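You operate a simulated robot arm through the tools that you are given. There is no shell and no other tool. Be economical: measure what you need, move in short steps, check, and stop when the job is done.

Carry out the task below with a simulated robot arm. There is one attempt and no reset: what you move stays moved.

TASK
Take the red lens box from the glue end of the long bench and put it on the wood end of the long bench.

The check looks at the end state, three seconds after you hand in, the way a careful person would. Anything else that was tipped, shoved, dropped, spilled or broken makes it a failure.

THE ROBOT
A 6-joint arm with a two-finger parallel gripper, fixed in place. Base frame: the origin is at the foot of the arm, x ahead of it, y to its left, z up; the work surface is at about z = 0.9. Lengths are in m, angles in rad, forces in N, time in s.
With the tool pointing down near the work surface it reaches from about 0.24 to 0.64 m from the base axis. Its first joint turns from -1.152 to 1.152 rad. Payload 2.7 kg.
The TCP is the grasp point between the finger pads, 0.023 m short of the fingertips. In the tool frame z runs along the fingers and y along their closing line. The gripper opens to 0.094 m. The fingers are 0.038 m wide and 0.01 m thick; the gripper's body (0.054 by 0.096 m) begins 0.039 m behind the TCP.
Orientation is that of the tool frame in the base frame, as a unit quaternion [w, x, y, z]. With the fingers straight down and closing along the base's y, the tool's x points along the base's -x, its y along +y and its z along -z.

THE INTERFACE
- The arm moves only by the tool apply_moves. Its argument "rows" is text: rows parted by semicolons, each of 4 numbers parted by spaces: the shift along the tool's x, y, z in cm, then the turn about the tool's z in rad. In form: tx ty tz twist; .... A call has 1 to 8 rows; each row is the pose to reach, as a shift and turn from the pose commanded when the call began, along the tool's axes at that moment. "claw" is the gripper command, from -1 (fully open) to 1 (shut), values between in proportion, set as the call begins (left out, the last holds). Each row takes 0.2 s and may step no farther than 0.05 m and 0.15 rad from the row before; otherwise, or with a gripper value out of range, the whole call is refused. Where a pose cannot be reached the arm comes as near as it can. A force on the tool above 40 N (or 10 N above the force at the start of the call, whichever is more), or a blocked arm, ends the call early, and 0.2 s more pass. The fingers move at their own pace (about 0.045 m/s each) and stop on an object; they squeeze with about 38 N. The grip force told is the motor's: it shows also when the fingers shut on nothing. Time passes only in rows, and 0.2 s behind the last, so rows that repeat a pose let the fingers close. The reply holds the time, the measured pose of the TCP, the force on the tool along the base axes, the opening and the grip force, in the units named above and with some noise.
- Cameras (640 x 400 px; columns grow to the right, rows downward): "scene" is fixed at [0.0772, -0.4353, 1.3996]; the picture's right is [0.74, -0.67, 0.00], its down [-0.40, -0.44, -0.81] and it looks along [0.54, 0.60, -0.59] (base axes); focal length 333 px, centre (320, 200). "wrist" rides on the gripper at [-0.039, 0, -0.044] in the tool frame; the picture's right is [0.00, -1.00, 0.00], its down [0.97, 0.00, -0.24] and it looks along [0.24, 0.00, 0.97] (tool axes); focal length 218 px, centre (320, 200). There is no depth. A picture from a camera that has moved, and an enlarged one, comes with that camera's place and axes in the base frame and with its lens.
- get_image(camera): a new picture of that camera. The clock stands still meanwhile.
- inspect(camera, box): a new picture of the part [left, top, right, bottom] of that camera's present view, enlarged. The clock stands still meanwhile.
- close_job(): hands the job in; it is judged then, once.

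Work in short steps. Places have to be worked out from the pictures, the camera data and where the tool is seen: move nearer, look again, correct. Check each grasp and each placing, and mend what went wrong. You have 90 turns and 36 pictures in all, those below and enlarged ones among them. Open the gripper and draw the arm clear of the work before you hand the job in, unless the task says otherwise; then end with one line.

The tools are called after ">>>" as a command line: name --argument value ..., lists and objects as JSON in quotes. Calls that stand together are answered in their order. apply_moves: Moves the arm, as the interface text tells. Its arguments: {"type":"object","properties":{"rows":{"type":"string"},"claw":{"type":"number"}},"required":["rows"]} The other tools are called the same way: get_image (camera) takes a picture; inspect (camera, box) takes an enlarged picture of a part of a camera's view; close_job () hands the job in.

At the start:

```text
time: 0.0
eef_pos: [0.3728, -0.0419, 1.1752]
orientation: [0.0, -0.001, 1.0, 0.0]
wrist_force: [-0.3, 0.4, -0.9]
width: 0.0941
grasp_force: 0.0
```

scene: 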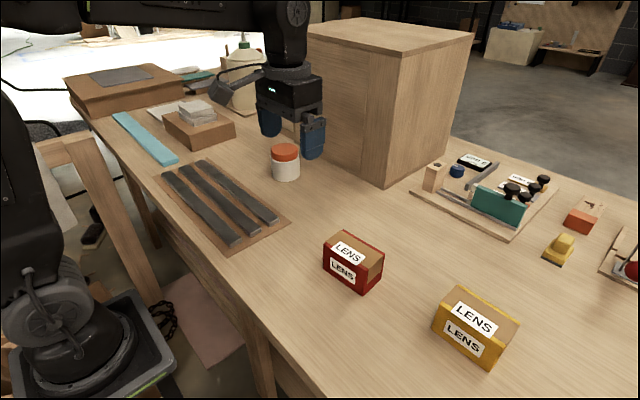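
wrist: 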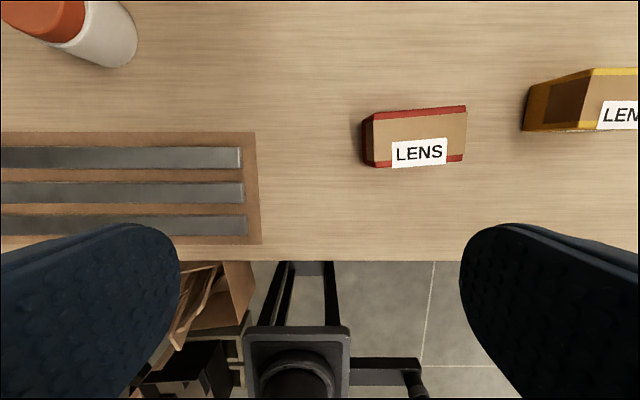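

The red box stands on the right part of the bench at about (0.42, -0.15). I need to find out which end is "glue" and which is "wood", so I look closer at both ends.

>>> inspect --camera "scene" --box '[50, 30, 330, 205]'

>>> inspect --camera "scene" --box '[400, 130, 640, 280]'

```text
2.29 times, centred on (190, 118) of scene
camera zoom: at [0.0772, -0.4353, 1.3996], right [0.74, -0.67, 0.0], down [-0.4, -0.44, -0.81], along [0.54, 0.6, -0.59], focal length 762 px, centre (617, 389)
```

zoom: 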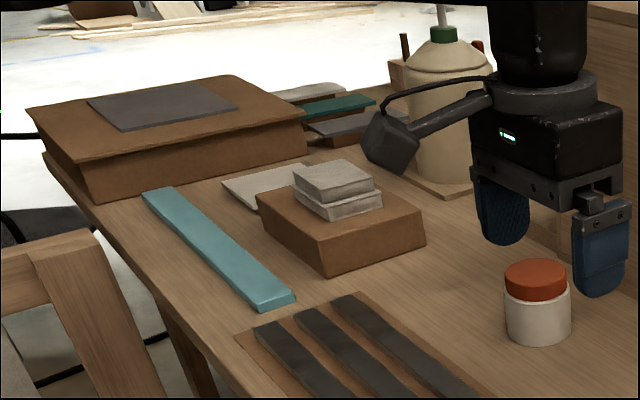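

```text
2.67 times, centred on (520, 205) of scene
camera zoom: at [0.0772, -0.4353, 1.3996], right [0.74, -0.67, 0.0], down [-0.4, -0.44, -0.81], along [0.54, 0.6, -0.59], focal length 889 px, centre (-213, 187)
```

zoom: 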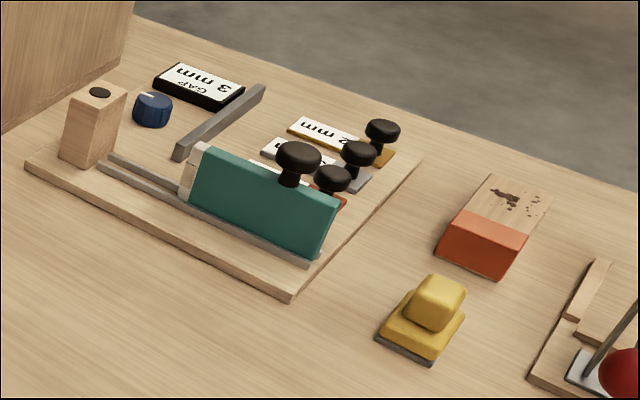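

The left end has steel strips, abrasives, a jar and a bottle; the right end has a gap jig and small tools. I can't yet label the ends, so I move the wrist camera to the right, at height, to see what lies off the edge.

>>> apply_moves --rows "0 -4.5 -1 0; 0 -9 -2 0; 0 -13.5 -3 0; 0 -18 -4 0; 0 -22.5 -5 0; 0 -27 -5 0; 0 -31 -5 0; 0 -34 -5 0"

>>> get_image --camera "wrist"

>>> get_image --camera "scene"

```text
time: 1.8
eef_pos: [0.3715, -0.379, 1.2241]
orientation: [0.0, -0.001, 1.0, 0.001]
wrist_force: [0.0, 0.3, 0.5]
width: 0.094
grasp_force: 0.1
```

```text
31 pictures are left
camera wrist: at [0.4117, -0.3784, 1.267], right [0.0, -1.0, 0.0], down [-0.97, 0.0, 0.24], along [-0.24, 0.0, -0.97], focal length 218 px, centre (320, 200)
```

wrist: 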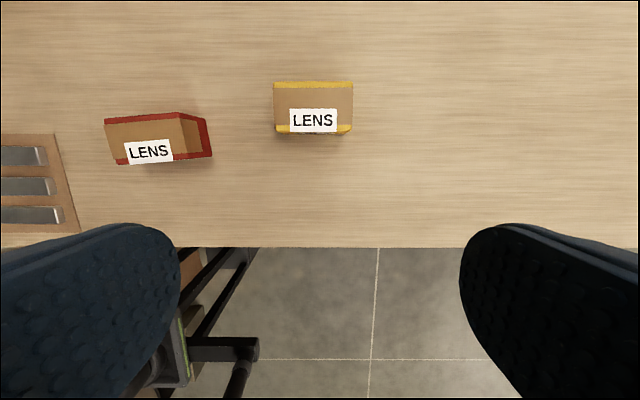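

```text
30 pictures are left
```

scene: 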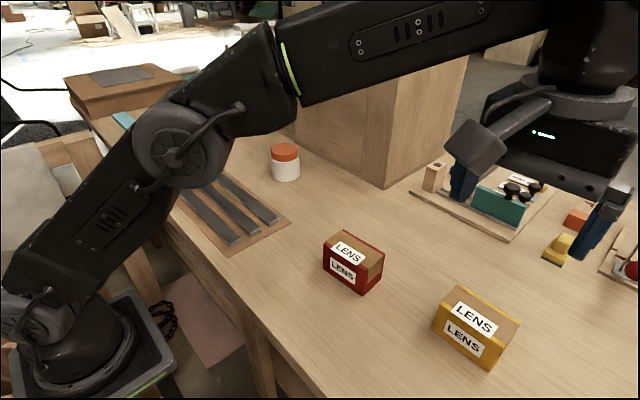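

The bench runs on beyond the right edge of the scene view. I turn the wrist camera to look ahead and to the right.

>>> apply_moves --rows "0 -1 0 -0.15; 0 -2 0 -0.3; 0 -3 0 -0.45; 0 -4 0 -0.6; 0 -5 0 -0.75; 0 -6 0 -0.9; 0 -7 0 -1.05; 0 -8 0 -1.2"

>>> apply_moves --rows "0 0 0 -0.15; 0 0 0 -0.3; 0 0 0 -0.45; 0 0 0 -0.6; 0 0 0 -0.75; 0 0 0 -0.9; 0 0 0 -1.05; 0 0 0 -1.2"

>>> get_image --camera "wrist"

```text
time: 3.6
eef_pos: [0.3369, -0.4279, 1.1969]
orientation: [0.0, -0.553, 0.833, 0.0]
wrist_force: [-0.3, -0.8, -0.5]
width: 0.094
grasp_force: 0.0
out of reach, approached as far as the arm can: row 3, 4, 5, 6, 7, 8
```

```text
time: 5.4
eef_pos: [0.3546, -0.4131, 1.1974]
orientation: [0.001, 0.9, -0.436, 0.001]
wrist_force: [0.8, -0.3, -0.4]
width: 0.0941
grasp_force: 0.0
out of reach, approached as far as the arm can: row 7, 8
```

```text
29 pictures are left
camera wrist: at [0.3309, -0.3813, 1.2412], right [0.78, 0.62, 0.0], down [0.6, -0.76, 0.24], along [0.15, -0.19, -0.97], focal length 218 px, centre (320, 200)
```

wrist: 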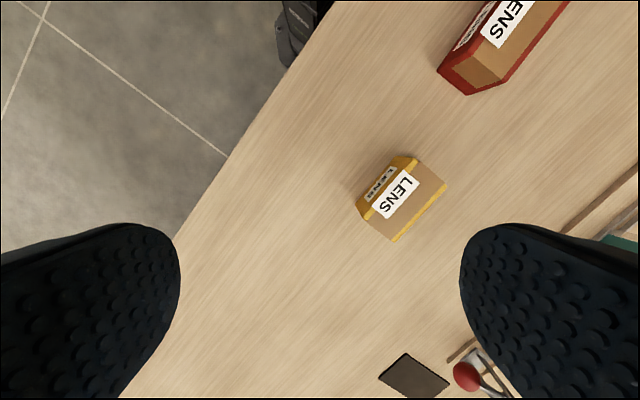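

The right side shows a device with a red ball and a dark plate. I enlarge it.

>>> inspect --camera "wrist" --box '[370, 320, 530, 400]'

>>> apply_moves --rows "0 0 0 -0.15; 0 0 0 -0.3; 0 0 0 -0.45; 0 0 0 -0.6"

>>> get_image --camera "wrist"

```text
4.00 times, centred on (450, 360) of wrist
camera zoom: at [0.3309, -0.3813, 1.2412], right [0.78, 0.62, 0.0], down [0.6, -0.76, 0.24], along [0.15, -0.19, -0.97], focal length 873 px, centre (-200, -440)
```

zoom: 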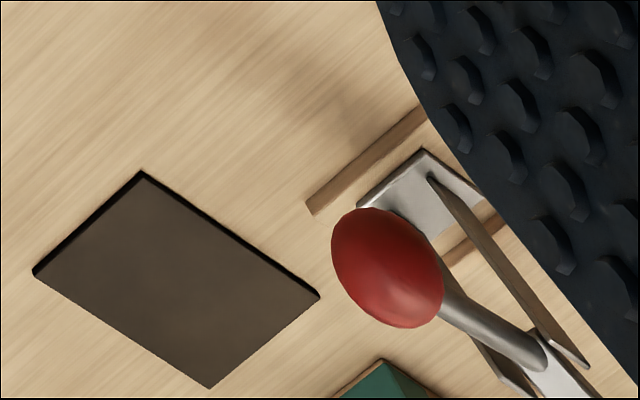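

```text
time: 6.4
eef_pos: [0.3546, -0.4131, 1.1971]
orientation: [0.0, 0.9, -0.435, 0.0]
wrist_force: [1.2, 0.3, 0.6]
width: 0.0941
grasp_force: 0.1
out of reach, approached as far as the arm can: row 1, 2, 3, 4
```

```text
27 pictures are left
camera wrist: at [0.3309, -0.3814, 1.2412], right [0.79, 0.62, 0.0], down [0.6, -0.76, 0.24], along [0.15, -0.19, -0.97], focal length 218 px, centre (320, 200)
```

wrist: 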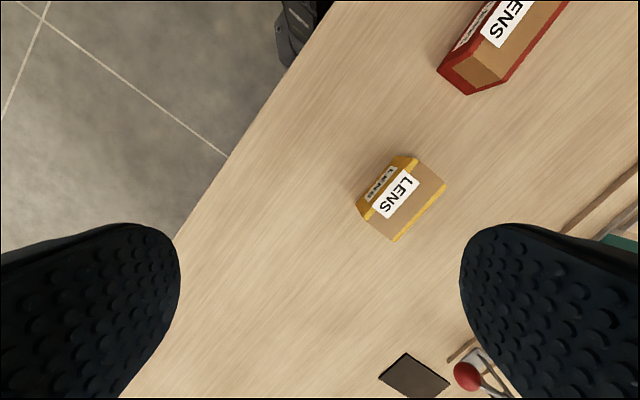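

Nothing clearly wooden out to the right yet. I swing back and take a look at the left end too before deciding.

>>> apply_moves --rows "-4 -3.2 0 0.15; -8 -6.4 0 0.3; -12 -9.6 0 0.45; -16 -12.8 0 0.6; -20 -16 0 0.75; -24 -19 0 0.9; -28 -22 0 1.05; -32 -25 0 1.2"

>>> apply_moves --rows "0 0 0 0.15; 0 0 0 0.3; 0 0 0 0.45; 0 0 0 0.6; 0 0 0 0.75; 0 0 0 0.9; 0 0 0 1.05"

>>> get_image --camera "wrist"

```text
refused: row 1 steps farther than a row can; nothing moved
```

```text
time: 8.0
eef_pos: [0.3544, -0.4124, 1.1983]
orientation: [0.0, -0.559, 0.829, 0.0]
wrist_force: [-0.1, -0.6, -0.3]
width: 0.094
grasp_force: 0.0
```

```text
26 pictures are left
camera wrist: at [0.3699, -0.3757, 1.2426], right [0.93, -0.38, 0.0], down [-0.36, -0.9, 0.24], along [-0.09, -0.22, -0.97], focal length 218 px, centre (320, 200)
```

wrist: 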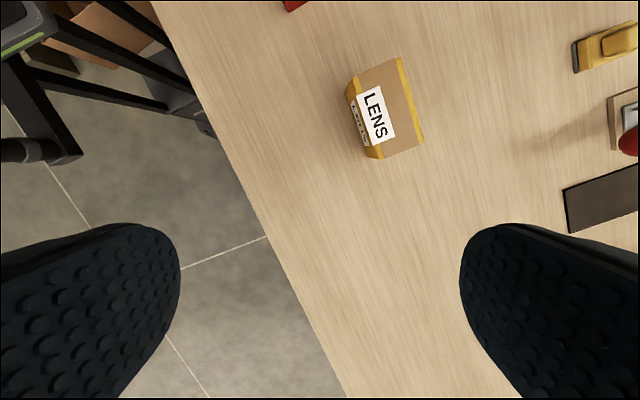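

The view to the right shows bare bench plus the lever device. Now swinging left.

>>> apply_moves --rows "-4.5 1.8 0 0.14; -9 3.6 0 0.28; -13.5 5.4 0 0.42; -18 7.2 0 0.56; -22.5 9 0 0.7; -27 10.8 0 0.84; -31.5 12.6 0 0.98; -36 14.4 0 1.12"

>>> apply_moves --rows "0 4.5 0 0.15; 0 9 0 0.3; 0 13.5 0 0.45; 0 18 0 0.6; 0 22 0 0.75; 0 26 0 0.9; 0 29 0 1.05; 0 32 0 1.2"

>>> get_image --camera "wrist"

```text
time: 9.8
eef_pos: [0.3564, -0.0228, 1.2023]
orientation: [0.0, -0.033, 0.999, 0.0]
wrist_force: [-0.1, -1.0, 0.5]
width: 0.094
grasp_force: 0.1
```

```text
time: 11.6
eef_pos: [0.3316, 0.2957, 1.1978]
orientation: [-0.001, 0.537, 0.844, 0.0]
wrist_force: [0.8, 0.1, 0.5]
width: 0.0939
grasp_force: 0.0
```

```text
25 pictures are left
camera wrist: at [0.3483, 0.2615, 1.2417], right [-0.91, -0.42, 0.0], down [-0.41, 0.88, 0.24], along [-0.1, 0.22, -0.97], focal length 218 px, centre (320, 200)
```

wrist: 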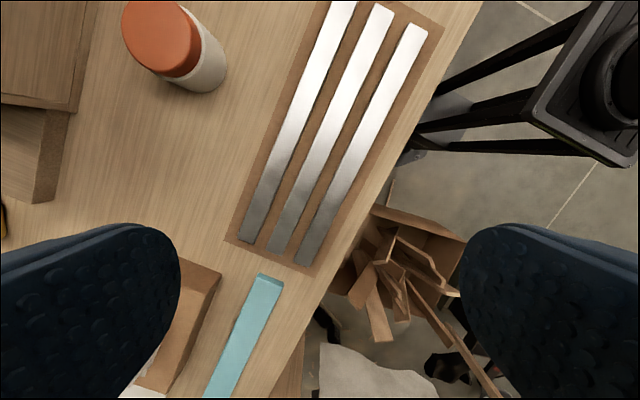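

There's an offcut-wood bin under the left end. I turn further to see the left back and behind the cabinet.

>>> apply_moves --rows "0 0 0 0.15; 0 0 0 0.3; 0 0 0 0.45; 0 0 0 0.6; 0 0 0 0.75; 0 0 0 0.9; 0 0 0 1.05"

>>> get_image --camera "wrist"

>>> get_image --camera "scene"

```text
time: 13.2
eef_pos: [0.3336, 0.2951, 1.1988]
orientation: [-0.001, 0.886, 0.463, 0.0]
wrist_force: [-0.1, 0.1, 0.3]
width: 0.0938
grasp_force: 0.1
```

```text
24 pictures are left
camera wrist: at [0.3117, 0.263, 1.2424], right [-0.82, 0.57, 0.0], down [0.56, 0.8, 0.24], along [0.14, 0.2, -0.97], focal length 218 px, centre (320, 200)
```

wrist: 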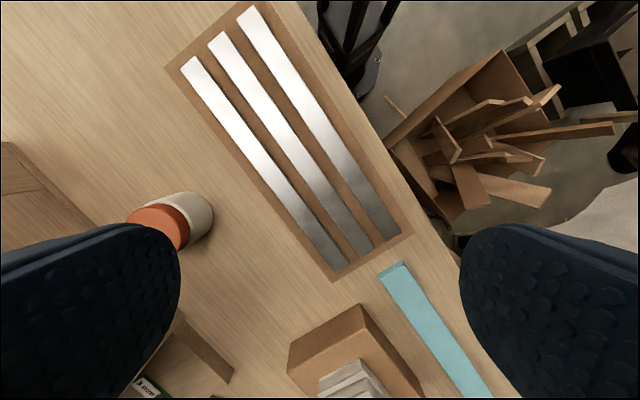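

```text
23 pictures are left
```

scene: 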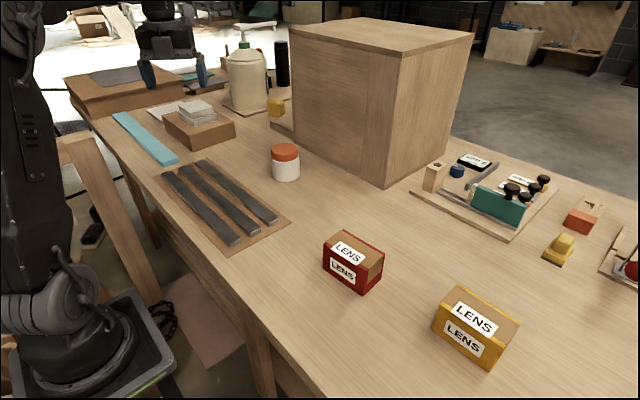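

Now the pump bottle and items beside the cabinet are in view, and there is a label in the wrist view. Enlarging both.

>>> inspect --camera "scene" --box '[160, 10, 320, 130]'

>>> inspect --camera "wrist" --box '[90, 320, 250, 400]'

```text
3.33 times, centred on (240, 70) of scene
camera zoom: at [0.0772, -0.4353, 1.3996], right [0.74, -0.67, 0.0], down [-0.4, -0.44, -0.81], along [0.54, 0.6, -0.59], focal length 1112 px, centre (587, 633)
```

zoom: 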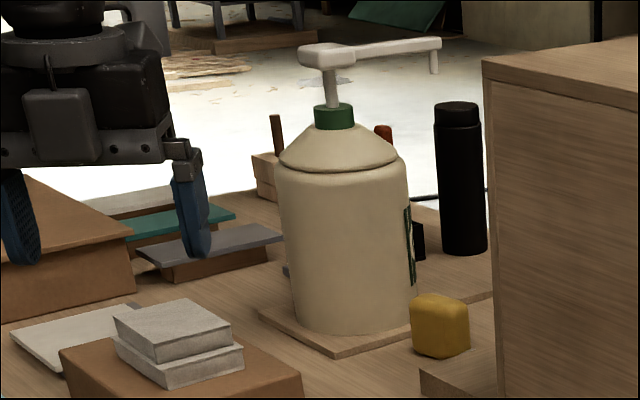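

```text
4.00 times, centred on (170, 360) of wrist
camera zoom: at [0.3117, 0.263, 1.2424], right [-0.82, 0.57, 0.0], down [0.56, 0.8, 0.24], along [0.14, 0.2, -0.97], focal length 873 px, centre (920, -440)
```

zoom: 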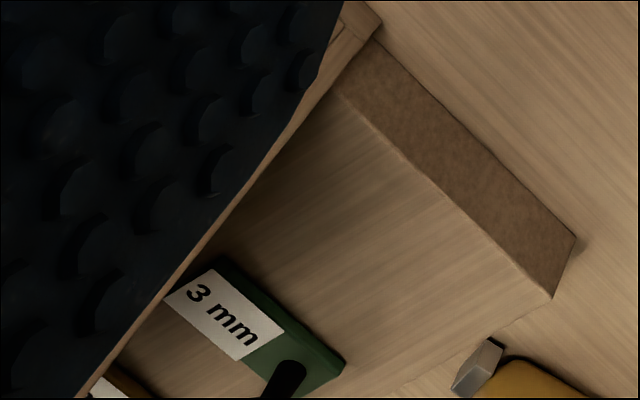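

The left side has a pump bottle with a label facing away, and another jig hidden behind the cabinet. I raise the wrist camera and turn it ahead for a wider view of that nook.

>>> apply_moves --rows "1 -0.7 -3 0.12; 2 -1.4 -6 0.24; 3 -2.1 -9 0.36; 4 -2.8 -12 0.48; 5 -3.5 -15 0.6; 6 -4.2 -18 0.72"

>>> get_image --camera "wrist"

```text
time: 14.6
eef_pos: [0.4442, 0.0722, 1.3161]
orientation: [0.007, 0.98, 0.199, 0.005]
wrist_force: [0.5, 0.2, -0.7]
width: 0.0938
grasp_force: 0.0
out of reach, approached as far as the arm can: row 1, 2, 3, 4, 5, 6
```

```text
20 pictures are left
camera wrist: at [0.4072, 0.0581, 1.3594], right [-0.39, 0.92, -0.01], down [0.89, 0.38, 0.25], along [0.23, 0.08, -0.97], focal length 218 px, centre (320, 200)
```

wrist: 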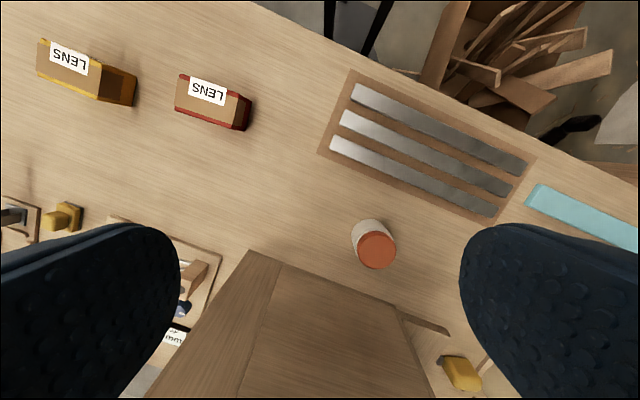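

Useful overview. I move along +y at this height to see the left side of the cabinet.

>>> apply_moves --rows "0.6 -4 0 0; 1.2 -8 0 0; 1.8 -12 0 0; 2.4 -16 0 0; 3 -20 0 0; 3 -23 0 0"

>>> get_image --camera "wrist"

```text
time: 16.0
eef_pos: [0.4436, 0.0726, 1.3167]
orientation: [0.008, 0.98, 0.199, 0.005]
wrist_force: [-0.9, -0.1, 0.2]
width: 0.094
grasp_force: 0.0
out of reach, approached as far as the arm can: row 1, 2, 3, 4, 5, 6
```

```text
19 pictures are left
camera wrist: at [0.4072, 0.0587, 1.3594], right [-0.39, 0.92, -0.02], down [0.89, 0.38, 0.25], along [0.23, 0.08, -0.97], focal length 218 px, centre (320, 200)
```

wrist: 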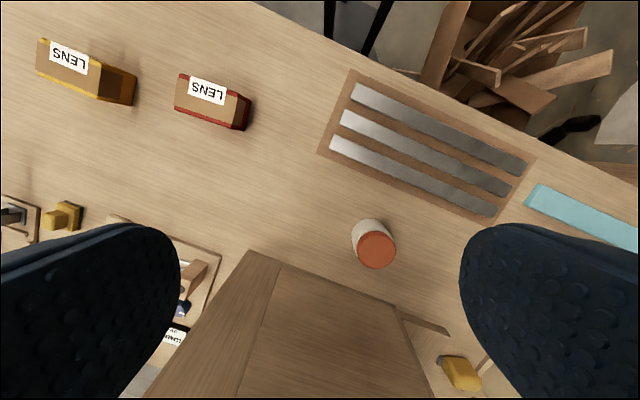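

The commanded height is out of reach; I lower it by stages.

>>> apply_moves --rows "0 0 3 0; 0 0 6 0; 0 0 9 0; 0 0 12 0"

```text
time: 17.0
eef_pos: [0.4455, 0.0735, 1.1947]
orientation: [0.005, 0.979, 0.203, 0.005]
wrist_force: [0.1, 0.1, -0.1]
width: 0.0942
grasp_force: 0.0
```

Reachable again. Now shift to about (0.40, 0.40) at this height.

>>> apply_moves --rows "1 -4 0 0; 2 -8 0 0; 3 -12 0 0; 4 -16 0 0; 5 -20 0 0; 6 -24 0 0; 7 -28 0 0; 8 -32 0 0"

>>> get_image --camera "wrist"

```text
time: 18.8
eef_pos: [0.4904, 0.1588, 1.1754]
orientation: [-0.013, 0.965, 0.263, 0.004]
wrist_force: [-0.1, 0.5, 0.4]
width: 0.0936
grasp_force: 0.2
out of reach, approached as far as the arm can: row 1, 2, 3, 4, 5, 6, 7, 8
```

```text
18 pictures are left
camera wrist: at [0.4568, 0.1379, 1.2178], right [-0.51, 0.86, 0.02], down [0.84, 0.48, 0.26], along [0.21, 0.15, -0.97], focal length 218 px, centre (320, 200)
```

wrist: 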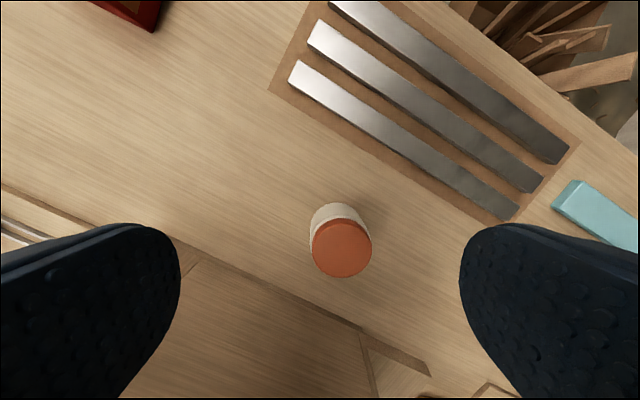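

The wrist-twist limit blocks this. I back away from the cabinet, then rewind the wrist the other way so the camera can look at the jug label on the left.

>>> apply_moves --rows "-2 -1 0 -0.15; -4 -2 0 -0.3; -6 -3 0 -0.45; -8 -4 0 -0.6; -10 -5 0 -0.75; -10 -5 0 -0.9; -10 -5 0 -1.05; -10 -5 0 -1.2"

>>> apply_moves --rows "0 0 0 -0.15; 0 0 0 -0.3; 0 0 0 -0.45; 0 0 0 -0.6; 0 0 0 -0.75; 0 0 0 -0.9; 0 0 0 -1.05; 0 0 0 -1.2"

>>> apply_moves --rows "0 0 0 -0.15; 0 0 0 -0.3; 0 0 0 -0.45; 0 0 0 -0.6; 0 0 0 -0.75; 0 0 0 -0.9; 0 0 0 -1.05; 0 0 0 -1.2"

>>> apply_moves --rows "0 0 0 -0.15; 0 0 0 -0.3; 0 0 0 -0.45; 0 0 0 -0.6; 0 0 0 -0.75; 0 0 0 -0.9; 0 0 0 -1.05; 0 0 0 -1.2"

```text
time: 20.6
eef_pos: [0.3744, 0.1581, 1.1709]
orientation: [-0.01, 0.647, 0.762, 0.012]
wrist_force: [-0.3, -0.1, 0.3]
width: 0.094
grasp_force: 0.0
```

```text
time: 22.4
eef_pos: [0.3714, 0.1581, 1.1714]
orientation: [-0.002, 0.105, 0.994, 0.014]
wrist_force: [0.4, 0.2, -0.2]
width: 0.0939
grasp_force: 0.0
```

```text
time: 24.2
eef_pos: [0.3725, 0.1585, 1.1704]
orientation: [0.007, -0.476, 0.879, 0.012]
wrist_force: [0.1, 0.1, -0.3]
width: 0.0937
grasp_force: 0.1
```

```text
time: 26.0
eef_pos: [0.3727, 0.1593, 1.1694]
orientation: [-0.012, 0.889, -0.458, -0.006]
wrist_force: [0.4, 0.7, -0.2]
width: 0.0941
grasp_force: 0.0
```

Wrist now faces right-forward. Now I move to about (0.30, 0.47) while continuing the turn toward the jug.

>>> apply_moves --rows "-3.6 -1.5 -0.3 -0.15; -7.2 -3 -0.6 -0.3; -10.8 -4.6 -0.9 -0.45; -14.5 -6.1 -1.2 -0.6; -18.1 -7.6 -1.5 -0.75; -21.7 -9.2 -1.8 -0.9; -25.4 -10.7 -2.1 -1.05; -29 -12.3 -2.4 -1.2"

>>> apply_moves --rows "0 0 0 -0.15; 0 0 0 -0.3"

>>> get_image --camera "wrist"

```text
time: 27.8
eef_pos: [0.3027, 0.4667, 1.202]
orientation: [-0.014, 0.992, 0.124, 0.002]
wrist_force: [0.6, 0.5, 0.6]
width: 0.0941
grasp_force: 0.1
```

```text
time: 28.4
eef_pos: [0.3043, 0.4654, 1.2031]
orientation: [-0.014, 0.963, 0.271, 0.005]
wrist_force: [1.0, 0.3, 0.0]
width: 0.0941
grasp_force: 0.0
```

```text
17 pictures are left
camera wrist: at [0.2712, 0.4444, 1.2466], right [-0.52, 0.85, 0.02], down [0.83, 0.5, 0.25], along [0.2, 0.15, -0.97], focal length 218 px, centre (320, 200)
```

wrist: 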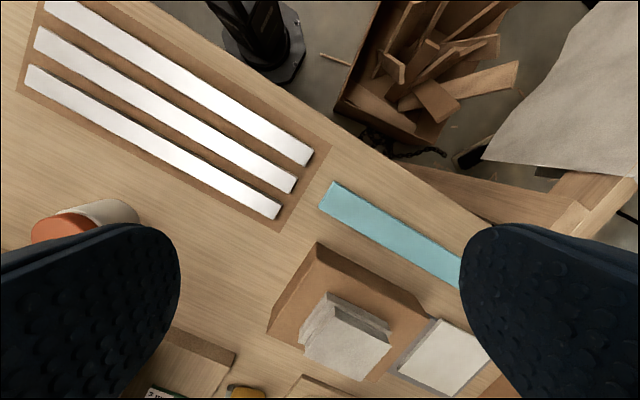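

The jug sits just below the frame. I try raising a little and moving in toward it.

>>> apply_moves --rows "2 0 0 0; 3 0 -2 0; 3 0 -4 0"

>>> get_image --camera "wrist"

```text
time: 29.2
eef_pos: [0.314, 0.4555, 1.2148]
orientation: [-0.014, 0.963, 0.27, 0.004]
wrist_force: [0.3, -0.1, 0.0]
width: 0.0939
grasp_force: 0.0
out of reach, approached as far as the arm can: row 1, 2, 3
```

```text
16 pictures are left
camera wrist: at [0.2803, 0.435, 1.2583], right [-0.52, 0.85, 0.03], down [0.83, 0.5, 0.26], along [0.21, 0.15, -0.97], focal length 218 px, centre (320, 200)
```

wrist: 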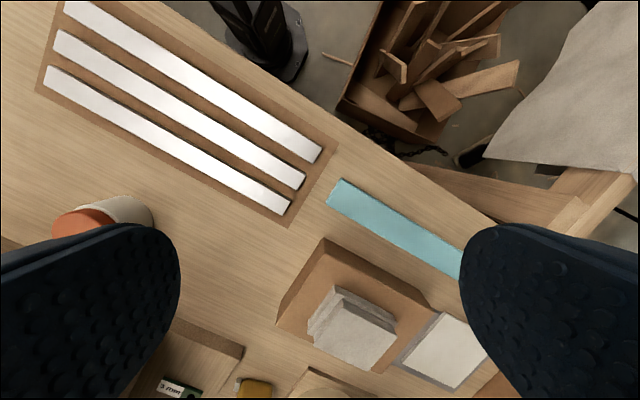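

Closing the fingers should free the picture's lower corners, which see farthest out. I shut the gripper and turn so a corner points at the jug.

>>> apply_moves --rows "0 0 0.5 0.14; 0 0 0.5 0.28; 0 0 0.5 0.42; 0 0 0.5 0.56; 0 0 0.5 0.7; 0 0 0.5 0.7" --claw 1

>>> get_image --camera "wrist"

```text
time: 30.6
eef_pos: [0.3147, 0.4553, 1.2103]
orientation: [-0.015, 0.997, -0.077, -0.001]
wrist_force: [0.1, -0.8, 0.2]
width: 0.0002
grasp_force: 33.5
```

```text
15 pictures are left
camera wrist: at [0.2772, 0.4614, 1.2545], right [0.15, 0.99, 0.03], down [0.96, -0.16, 0.24], along [0.24, -0.01, -0.97], focal length 218 px, centre (320, 200)
```

wrist: 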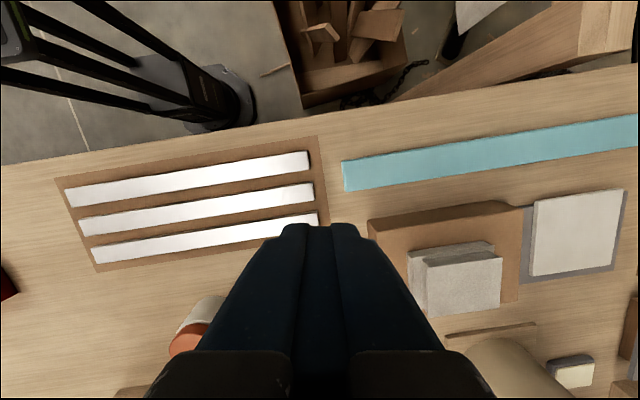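

The jug's label faces away, so it can't be read from here. But the closed-gripper corner view sees far; I use it to look at the far right end.

>>> apply_moves --rows "0.7 4.7 0 0.11; 1.4 9.4 0 0.22; 2.1 14.1 0 0.33; 2.8 18.8 0 0.44; 3.5 23.5 0 0.55; 4.2 28.2 0 0.66; 4.9 32.9 0 0.77; 5.6 37.6 0 0.9"

>>> apply_moves --rows "4.2 2.1 0 0.11; 8.4 4.2 0 0.22; 12.6 6.3 0 0.33; 16.8 8.4 0 0.44; 21 10.5 0 0.55; 25.2 12.6 0 0.66; 29.4 14.7 0 0.77; 33.6 16.8 0 0.9"

>>> get_image --camera "wrist"

```text
time: 32.4
eef_pos: [0.3124, 0.0752, 1.1992]
orientation: [-0.013, 0.864, -0.504, -0.007]
wrist_force: [0.4, -0.3, -0.8]
width: 0.0002
grasp_force: 37.9
```

```text
time: 34.2
eef_pos: [0.3327, -0.3001, 1.1898]
orientation: [0.009, -0.558, 0.83, 0.012]
wrist_force: [0.3, -0.5, 0.0]
width: 0.0
grasp_force: 38.0
```

```text
14 pictures are left
camera wrist: at [0.3483, -0.2638, 1.2354], right [0.93, -0.38, -0.01], down [-0.36, -0.91, 0.21], along [-0.09, -0.19, -0.98], focal length 218 px, centre (320, 200)
```

wrist: 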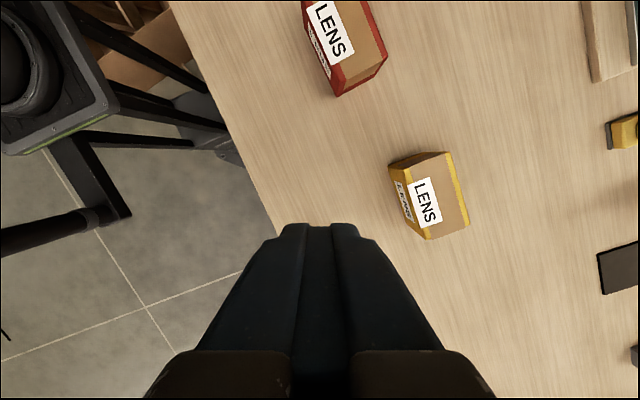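

There's another dark item near the right edge. I go a bit further out and turn slightly toward it.

>>> apply_moves --rows "2.5 -1.7 0 -0.12; 5 -3.5 0 -0.24; 7.5 -5.2 0 -0.36; 9.5 -6.5 0 -0.48"

>>> get_image --camera "wrist"

```text
time: 35.2
eef_pos: [0.3599, -0.411, 1.1857]
orientation: [-0.011, 0.741, -0.672, -0.01]
wrist_force: [0.4, 0.6, -0.3]
width: 0.0
grasp_force: 38.1
```

```text
13 pictures are left
camera wrist: at [0.3552, -0.3731, 1.2307], right [1.0, 0.1, 0.0], down [0.1, -0.97, 0.21], along [0.02, -0.21, -0.98], focal length 218 px, centre (320, 200)
```

wrist: 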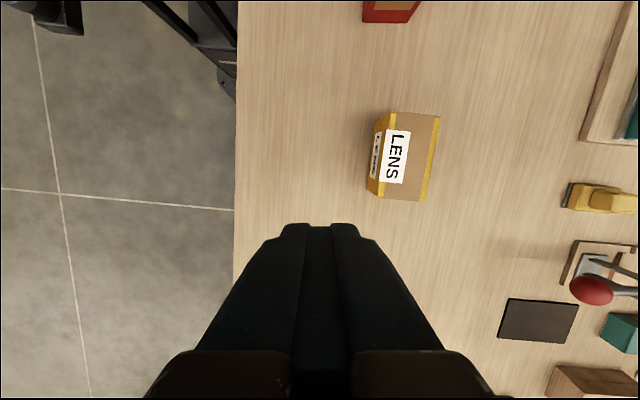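

A wooden block and teal item appear at lower right. I turn a little and look at the corner.

>>> apply_moves --rows "0.7 0 0 0.12; 1.5 0 0 0.22; 2.5 0 0 0.22"

>>> inspect --camera "wrist" --box '[400, 200, 640, 400]'

```text
time: 36.0
eef_pos: [0.359, -0.4333, 1.1844]
orientation: [0.01, -0.662, 0.749, 0.01]
wrist_force: [0.1, 0.2, 0.5]
width: 0.0
grasp_force: 38.2
```

```text
2.00 times, centred on (520, 300) of wrist
camera zoom: at [0.3643, -0.3958, 1.2289], right [0.99, -0.12, 0.0], down [-0.12, -0.97, 0.21], along [-0.03, -0.21, -0.98], focal length 436 px, centre (-80, 0)
```

zoom: 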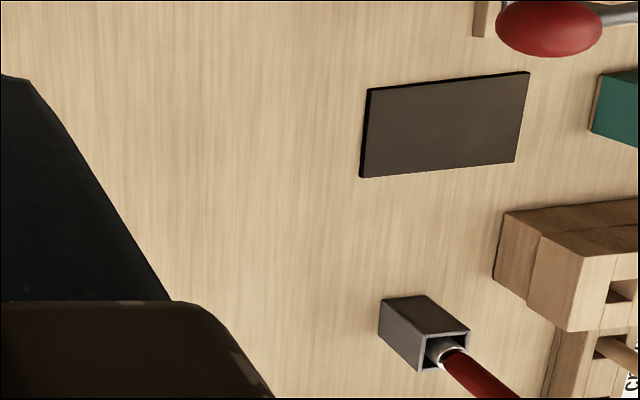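

Joinery pieces with printed text stand there. I turn to read the text.

>>> apply_moves --rows "0 0 0 -0.13; 0 0 0 -0.26; 0 0 0 -0.3"

>>> inspect --camera "wrist" --box '[480, 200, 640, 400]'

```text
time: 36.8
eef_pos: [0.3574, -0.434, 1.1822]
orientation: [-0.012, 0.767, -0.642, -0.01]
wrist_force: [-0.6, 0.1, 0.8]
width: 0.0
grasp_force: 37.8
```

```text
2.00 times, centred on (560, 300) of wrist
camera zoom: at [0.3522, -0.3968, 1.2277], right [0.98, 0.18, 0.01], down [0.17, -0.96, 0.21], along [0.04, -0.21, -0.98], focal length 436 px, centre (-160, 0)
```

zoom: 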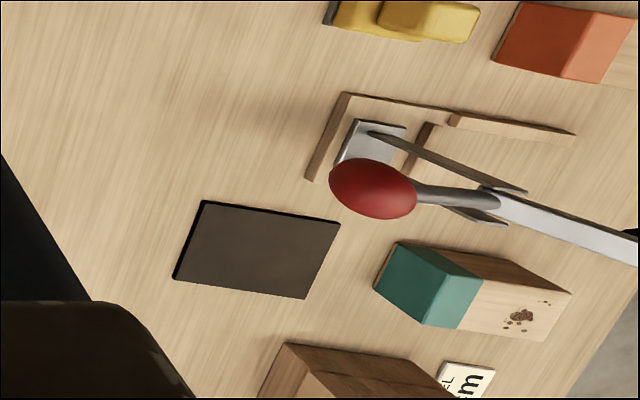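

The right end carries joinery and dipped wood samples, pointing to "wood"; the glue jug stands at the far left. I check where the bench ends on the right to find its midline.

>>> apply_moves --rows "1 1 0 0.14; 2 2 0 0.28; 3 3 0 0.42; 4 4 0 0.56; 5 4 0 0.7; 6 4 0 0.84"

>>> get_image --camera "wrist"

```text
time: 38.2
eef_pos: [0.3017, -0.4632, 1.1574]
orientation: [0.007, -0.437, 0.9, 0.014]
wrist_force: [0.8, 1.5, -1.4]
width: 0.0
grasp_force: 37.8
out of reach, approached as far as the arm can: row 1, 2, 3, 4, 5, 6
```

```text
10 pictures are left
camera wrist: at [0.3266, -0.4327, 1.201], right [0.79, -0.62, -0.02], down [-0.6, -0.77, 0.22], along [-0.15, -0.16, -0.98], focal length 218 px, centre (320, 200)
```

wrist: 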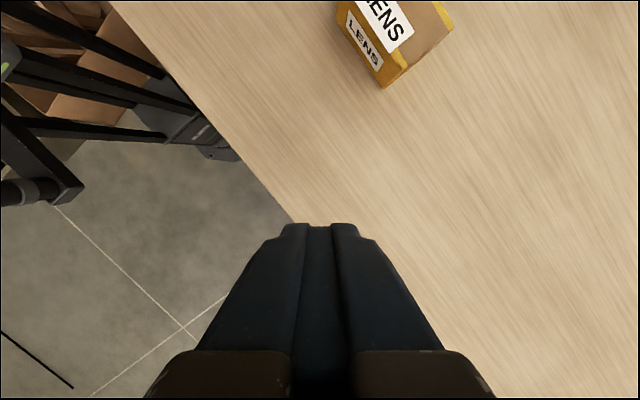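

The bench goes beyond y = -1.1. I take tight enlargements of the jug's label and of the jar.

>>> inspect --camera "scene" --box '[248, 60, 298, 100]'

>>> inspect --camera "scene" --box '[150, 0, 310, 110]'

```text
10.00 times, centred on (273, 80) of scene
camera zoom: at [0.0773, -0.4354, 1.3996], right [0.74, -0.67, 0.0], down [-0.4, -0.44, -0.81], along [0.54, 0.6, -0.59], focal length 3334 px, centre (790, 1400)
```

zoom: 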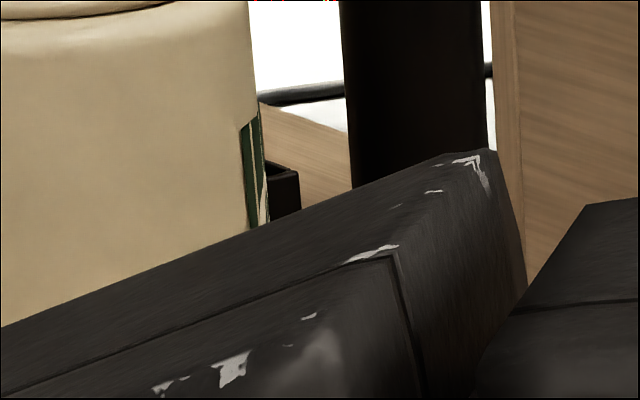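

```text
3.64 times, centred on (230, 55) of scene
camera zoom: at [0.0773, -0.4354, 1.3996], right [0.74, -0.67, 0.0], down [-0.4, -0.44, -0.81], along [0.54, 0.6, -0.59], focal length 1212 px, centre (647, 727)
```

zoom: 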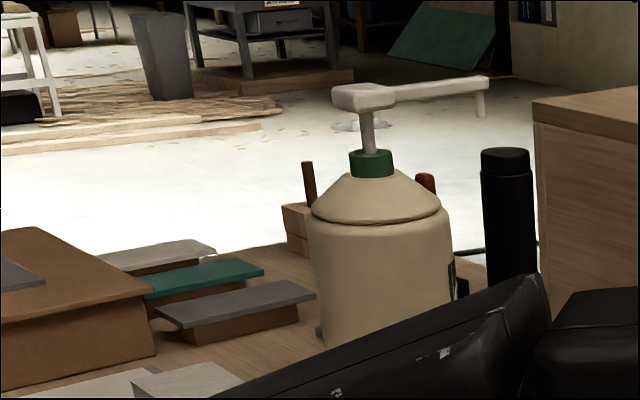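

The jug's label faces away, but a pump jug with brushes fits glue. To place the midline I raise the camera and look for the right end of the bench.

>>> apply_moves --rows "-0.8 2.2 0 0.04; -1.6 4.4 -2 0.08; -2.4 6.6 -5 0.12; -3.2 8.8 -8 0.16; -4.2 10.9 -11 0.2; -4.2 10.9 -13.5 0.2"

>>> get_image --camera "wrist"

```text
time: 39.6
eef_pos: [0.2393, -0.3669, 1.2925]
orientation: [0.005, -0.346, 0.938, 0.015]
wrist_force: [0.6, 0.8, -0.1]
width: 0.0
grasp_force: 37.8
```

```text
7 pictures are left
camera wrist: at [0.2693, -0.3419, 1.3379], right [0.65, -0.76, -0.02], down [-0.74, -0.64, 0.22], along [-0.18, -0.13, -0.97], focal length 218 px, centre (320, 200)
```

wrist: 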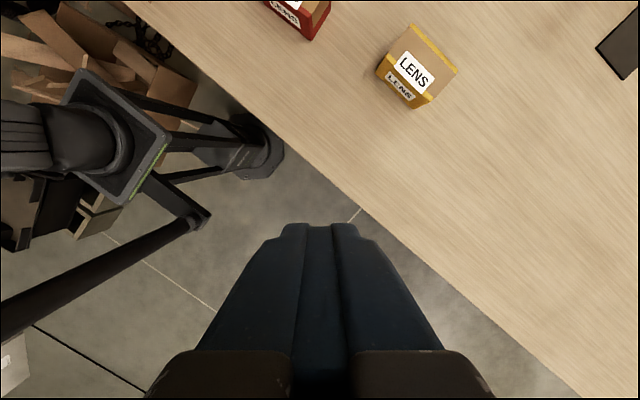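

The bench runs past -1.34 on the right. From this height I turn the corner view to the far right back to see what stands there.

>>> apply_moves --rows "0 0 0 -0.15; 0 0 0 -0.3; 0 0 0 -0.45; 0 0 0 -0.6"

>>> inspect --camera "wrist" --box '[420, 180, 640, 400]'

```text
time: 40.6
eef_pos: [0.2404, -0.3655, 1.2929]
orientation: [0.009, -0.61, 0.793, 0.011]
wrist_force: [-0.3, 0.9, -0.5]
width: 0.0
grasp_force: 38.2
```

```text
1.82 times, centred on (530, 290) of wrist
camera zoom: at [0.2501, -0.3275, 1.3384], right [0.97, -0.26, -0.01], down [-0.25, -0.94, 0.21], along [-0.06, -0.2, -0.98], focal length 397 px, centre (-62, 36)
```

zoom: 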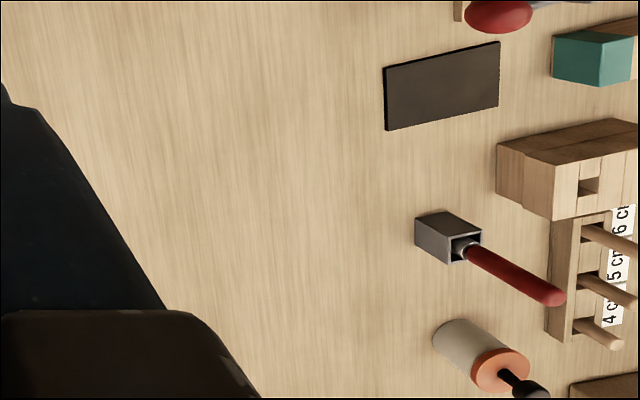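

A dowel rack, mallet and a lidded pot with a black stem (a glue pot?) appear on the right. I turn slightly more to see beyond.

>>> apply_moves --rows "-1.5 0 -1 0.1; -3 0 -2 0.2; -3 0 -2.5 0.25"

>>> inspect --camera "wrist" --box '[500, 250, 640, 400]'

```text
time: 41.4
eef_pos: [0.2483, -0.3351, 1.3204]
orientation: [0.008, -0.504, 0.864, 0.013]
wrist_force: [-1.1, 0.1, 0.3]
width: 0.0001
grasp_force: 37.9
```

```text
2.67 times, centred on (570, 325) of wrist
camera zoom: at [0.2673, -0.3013, 1.3648], right [0.87, -0.49, -0.01], down [-0.48, -0.85, 0.22], along [-0.12, -0.18, -0.98], focal length 582 px, centre (-347, -133)
```

zoom: 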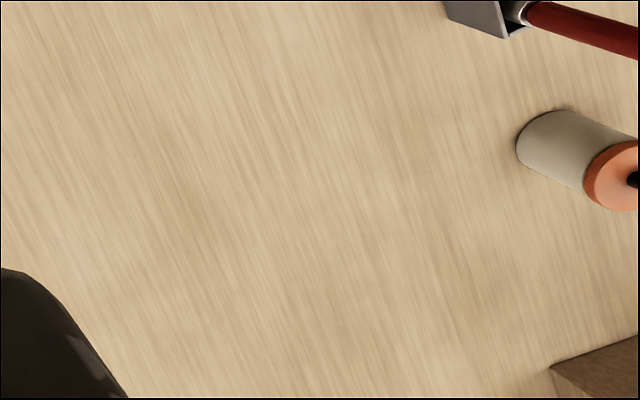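

Evidence: the red and yellow boxes lie right of centre. The right end holds the lidded pot with a stem, a clamp, gap gauges and dowels, which is glue-up work. The left end has the offcut bin and sanding blocks, and a free reachable spot at about (0.49, 0.36). I judge right = glue, left = wood. The red box is centred near (0.42, -0.152), top z ≈ 0.975, long axis nearly along y. I move above it with the fingers closing across its short side.

>>> apply_moves --rows "-3 -0.75 2.4 -0.08; -6 -1.5 4.8 -0.16; -9 -2.2 7.2 -0.24; -12 -3 9.6 -0.32; -15 -3.7 12 -0.4; -18 -4.5 14.4 -0.48; -21 -5.2 17 -0.56; -24.3 -6 19.5 -0.64" --claw -1

>>> get_image --camera "wrist"

```text
time: 43.2
eef_pos: [0.4235, -0.1439, 1.1284]
orientation: [-0.01, 0.75, -0.661, -0.009]
wrist_force: [0.5, -0.2, -0.7]
width: 0.094
grasp_force: 0.0
```

```text
4 pictures are left
camera wrist: at [0.418, -0.1064, 1.1728], right [0.99, 0.13, 0.0], down [0.12, -0.97, 0.21], along [0.03, -0.21, -0.98], focal length 218 px, centre (320, 200)
```

wrist: 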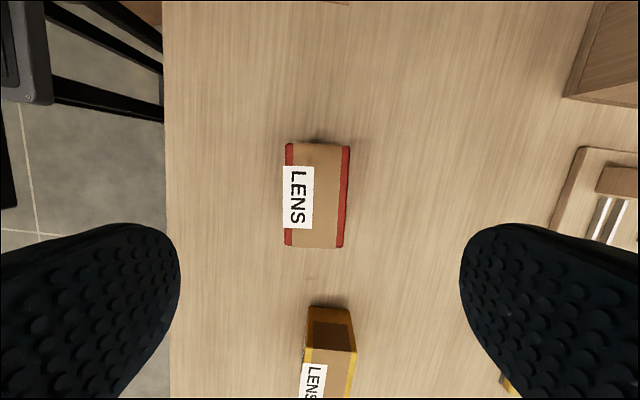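

The box is centred at (0.421, -0.145), well aligned, about 5.3 × 9.5 cm. I descend to TCP z ≈ 0.946 with small corrections.

>>> apply_moves --rows "0.1 0.1 4 0; 0.3 0.2 8 0; 0.4 0.2 11 0; 0.5 0.2 14 0; 0.6 0.2 16 0; 0.6 0.2 17.3 0; 0.6 0.2 18.2 0; 0.6 0.2 18.2 0"

>>> apply_moves --rows "0 0 0 0; 0 0 0 0; 0 0 0 0; 0 0 0 0; 0 0 0 0; 0 0 0 0" --claw 1

```text
time: 45.0
eef_pos: [0.4205, -0.1496, 0.9481]
orientation: [-0.011, 0.751, -0.66, -0.01]
wrist_force: [-0.3, 0.2, 0.3]
width: 0.0941
grasp_force: 0.1
```

```text
time: 46.4
eef_pos: [0.4187, -0.1499, 0.949]
orientation: [-0.011, 0.75, -0.661, -0.01]
wrist_force: [0.9, 0.6, 0.4]
width: 0.0598
grasp_force: 37.7
```

Grip holds at 5.98 cm with 38 N. I lift 12 cm and check.

>>> apply_moves --rows "0 0 -1.5 0; 0 0 -4 0; 0 0 -7 0; 0 0 -10 0; 0 0 -12 0"

>>> apply_moves --rows "-3.5 -0.9 0 0; -7.5 -2 0 0; -11.5 -3.1 0 0; -15.5 -4.2 0 0; -19.5 -5.3 0 0; -23.5 -6.3 0 0; -25 -6.7 0 0"

>>> apply_moves --rows "-3.5 -0.9 0 0; -7.5 -2 0 0; -11.5 -3.1 0 0; -15.5 -4.2 0 0; -19.5 -5.3 0 0; -23.2 -6.3 0 0; -24.7 -6.7 0 0; -24.7 -6.7 0 0"

>>> get_image --camera "scene"

```text
time: 47.6
eef_pos: [0.4192, -0.1545, 1.0678]
orientation: [-0.011, 0.751, -0.66, -0.009]
wrist_force: [-0.2, 0.4, -2.4]
width: 0.0597
grasp_force: 38.2
```

```text
time: 49.2
eef_pos: [0.4529, 0.1009, 1.075]
orientation: [-0.011, 0.75, -0.661, -0.01]
wrist_force: [0.8, 0.4, -0.3]
width: 0.0596
grasp_force: 38.2
```

```text
time: 51.0
eef_pos: [0.489, 0.3591, 1.0865]
orientation: [-0.01, 0.75, -0.661, -0.009]
wrist_force: [-0.9, -0.5, -1.1]
width: 0.0599
grasp_force: 37.8
```

```text
3 pictures are left
```

scene: 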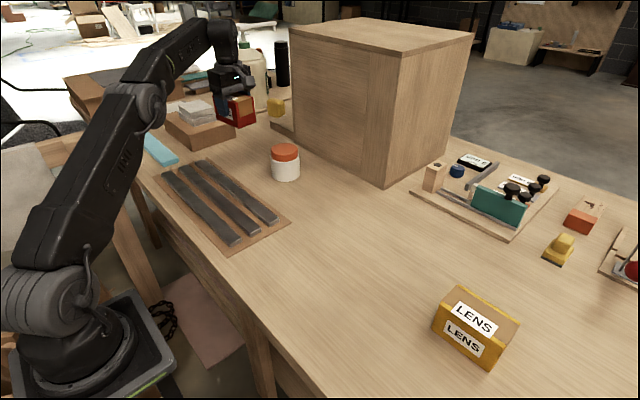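

The box hangs at (0.489, 0.359), above clear bench between the jar and the sanding block. I lower it to just about touching (TCP z ≈ 0.951).

>>> apply_moves --rows "0 0 3 0; 0 0 6 0; 0 0 8.5 0; 0 0 10.5 0; 0 0 12 0; 0 0 12.8 0; 0 0 13 0; 0 0 13 0"

```text
time: 52.8
eef_pos: [0.4865, 0.3607, 0.9536]
orientation: [-0.011, 0.751, -0.66, -0.01]
wrist_force: [0.2, -0.1, -1.1]
width: 0.0598
grasp_force: 37.9
```

At z 0.9536; grasped at 0.949. I ease down a few more millimetres and watch the force.

>>> apply_moves --rows "0 0 0.2 0; 0 0 0.4 0; 0 0 0.5 0"

```text
time: 53.6
eef_pos: [0.4875, 0.3604, 0.9484]
orientation: [-0.011, 0.751, -0.66, -0.01]
wrist_force: [0.5, 0.4, -1.2]
width: 0.0597
grasp_force: 38.6
```

No clear contact yet; another 2 mm.

>>> apply_moves --rows "0 0 0.1 0; 0 0 0.2 0; 0 0 0.2 0"

```text
time: 54.4
eef_pos: [0.4869, 0.3607, 0.9473]
orientation: [-0.012, 0.751, -0.66, -0.01]
wrist_force: [-1.0, -0.4, 8.1]
width: 0.0596
grasp_force: 37.3
```

Contact: 8 N upward. The box rests on the bench, so I open the gripper.

>>> apply_moves --rows "0 0 0 0; 0 0 0 0; 0 0 0 0; 0 0 0 0" --claw -0.8

>>> apply_moves --rows "0 0 -1.5 0; 0 0 -4 0; 0 0 -8 0; 0 0 -12 0; 0 0 -16 0"

>>> apply_moves --rows "4 3 0 0; 8 6 0 0; 12 8 0 0; 16 8 0 0; 20 8 0 0; 24 8 0 0; 28 8 0 0; 32 8 0 0"

>>> get_image --camera "scene"

```text
time: 55.4
eef_pos: [0.4873, 0.3607, 0.9464]
orientation: [-0.011, 0.75, -0.661, -0.01]
wrist_force: [0.2, 0.3, 0.0]
width: 0.0846
grasp_force: 0.2
```

```text
time: 56.6
eef_pos: [0.4895, 0.3571, 1.1053]
orientation: [-0.011, 0.75, -0.661, -0.009]
wrist_force: [-0.3, -0.1, 1.2]
width: 0.0846
grasp_force: 0.0
```

```text
time: 58.4
eef_pos: [0.4503, 0.0277, 1.0965]
orientation: [-0.011, 0.75, -0.661, -0.009]
wrist_force: [-0.1, 0.2, -0.1]
width: 0.0846
grasp_force: 0.0
```

```text
2 pictures are left
```

scene: 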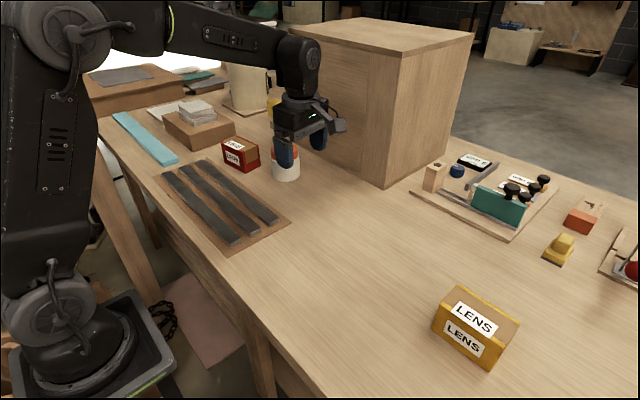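

The red box stands upright on the left part of the bench. The jar, strips and yellow box look unmoved, and the open gripper is clear at z ≈ 1.10. Handing in.

>>> close_job

```text
The job is handed in.
```

The red lens box now stands upright on the left end of the bench, with nothing else visibly disturbed. No label named the ends, so taking the left as the wood end was my judgement; the jug on the left, possibly glue, points the other way.
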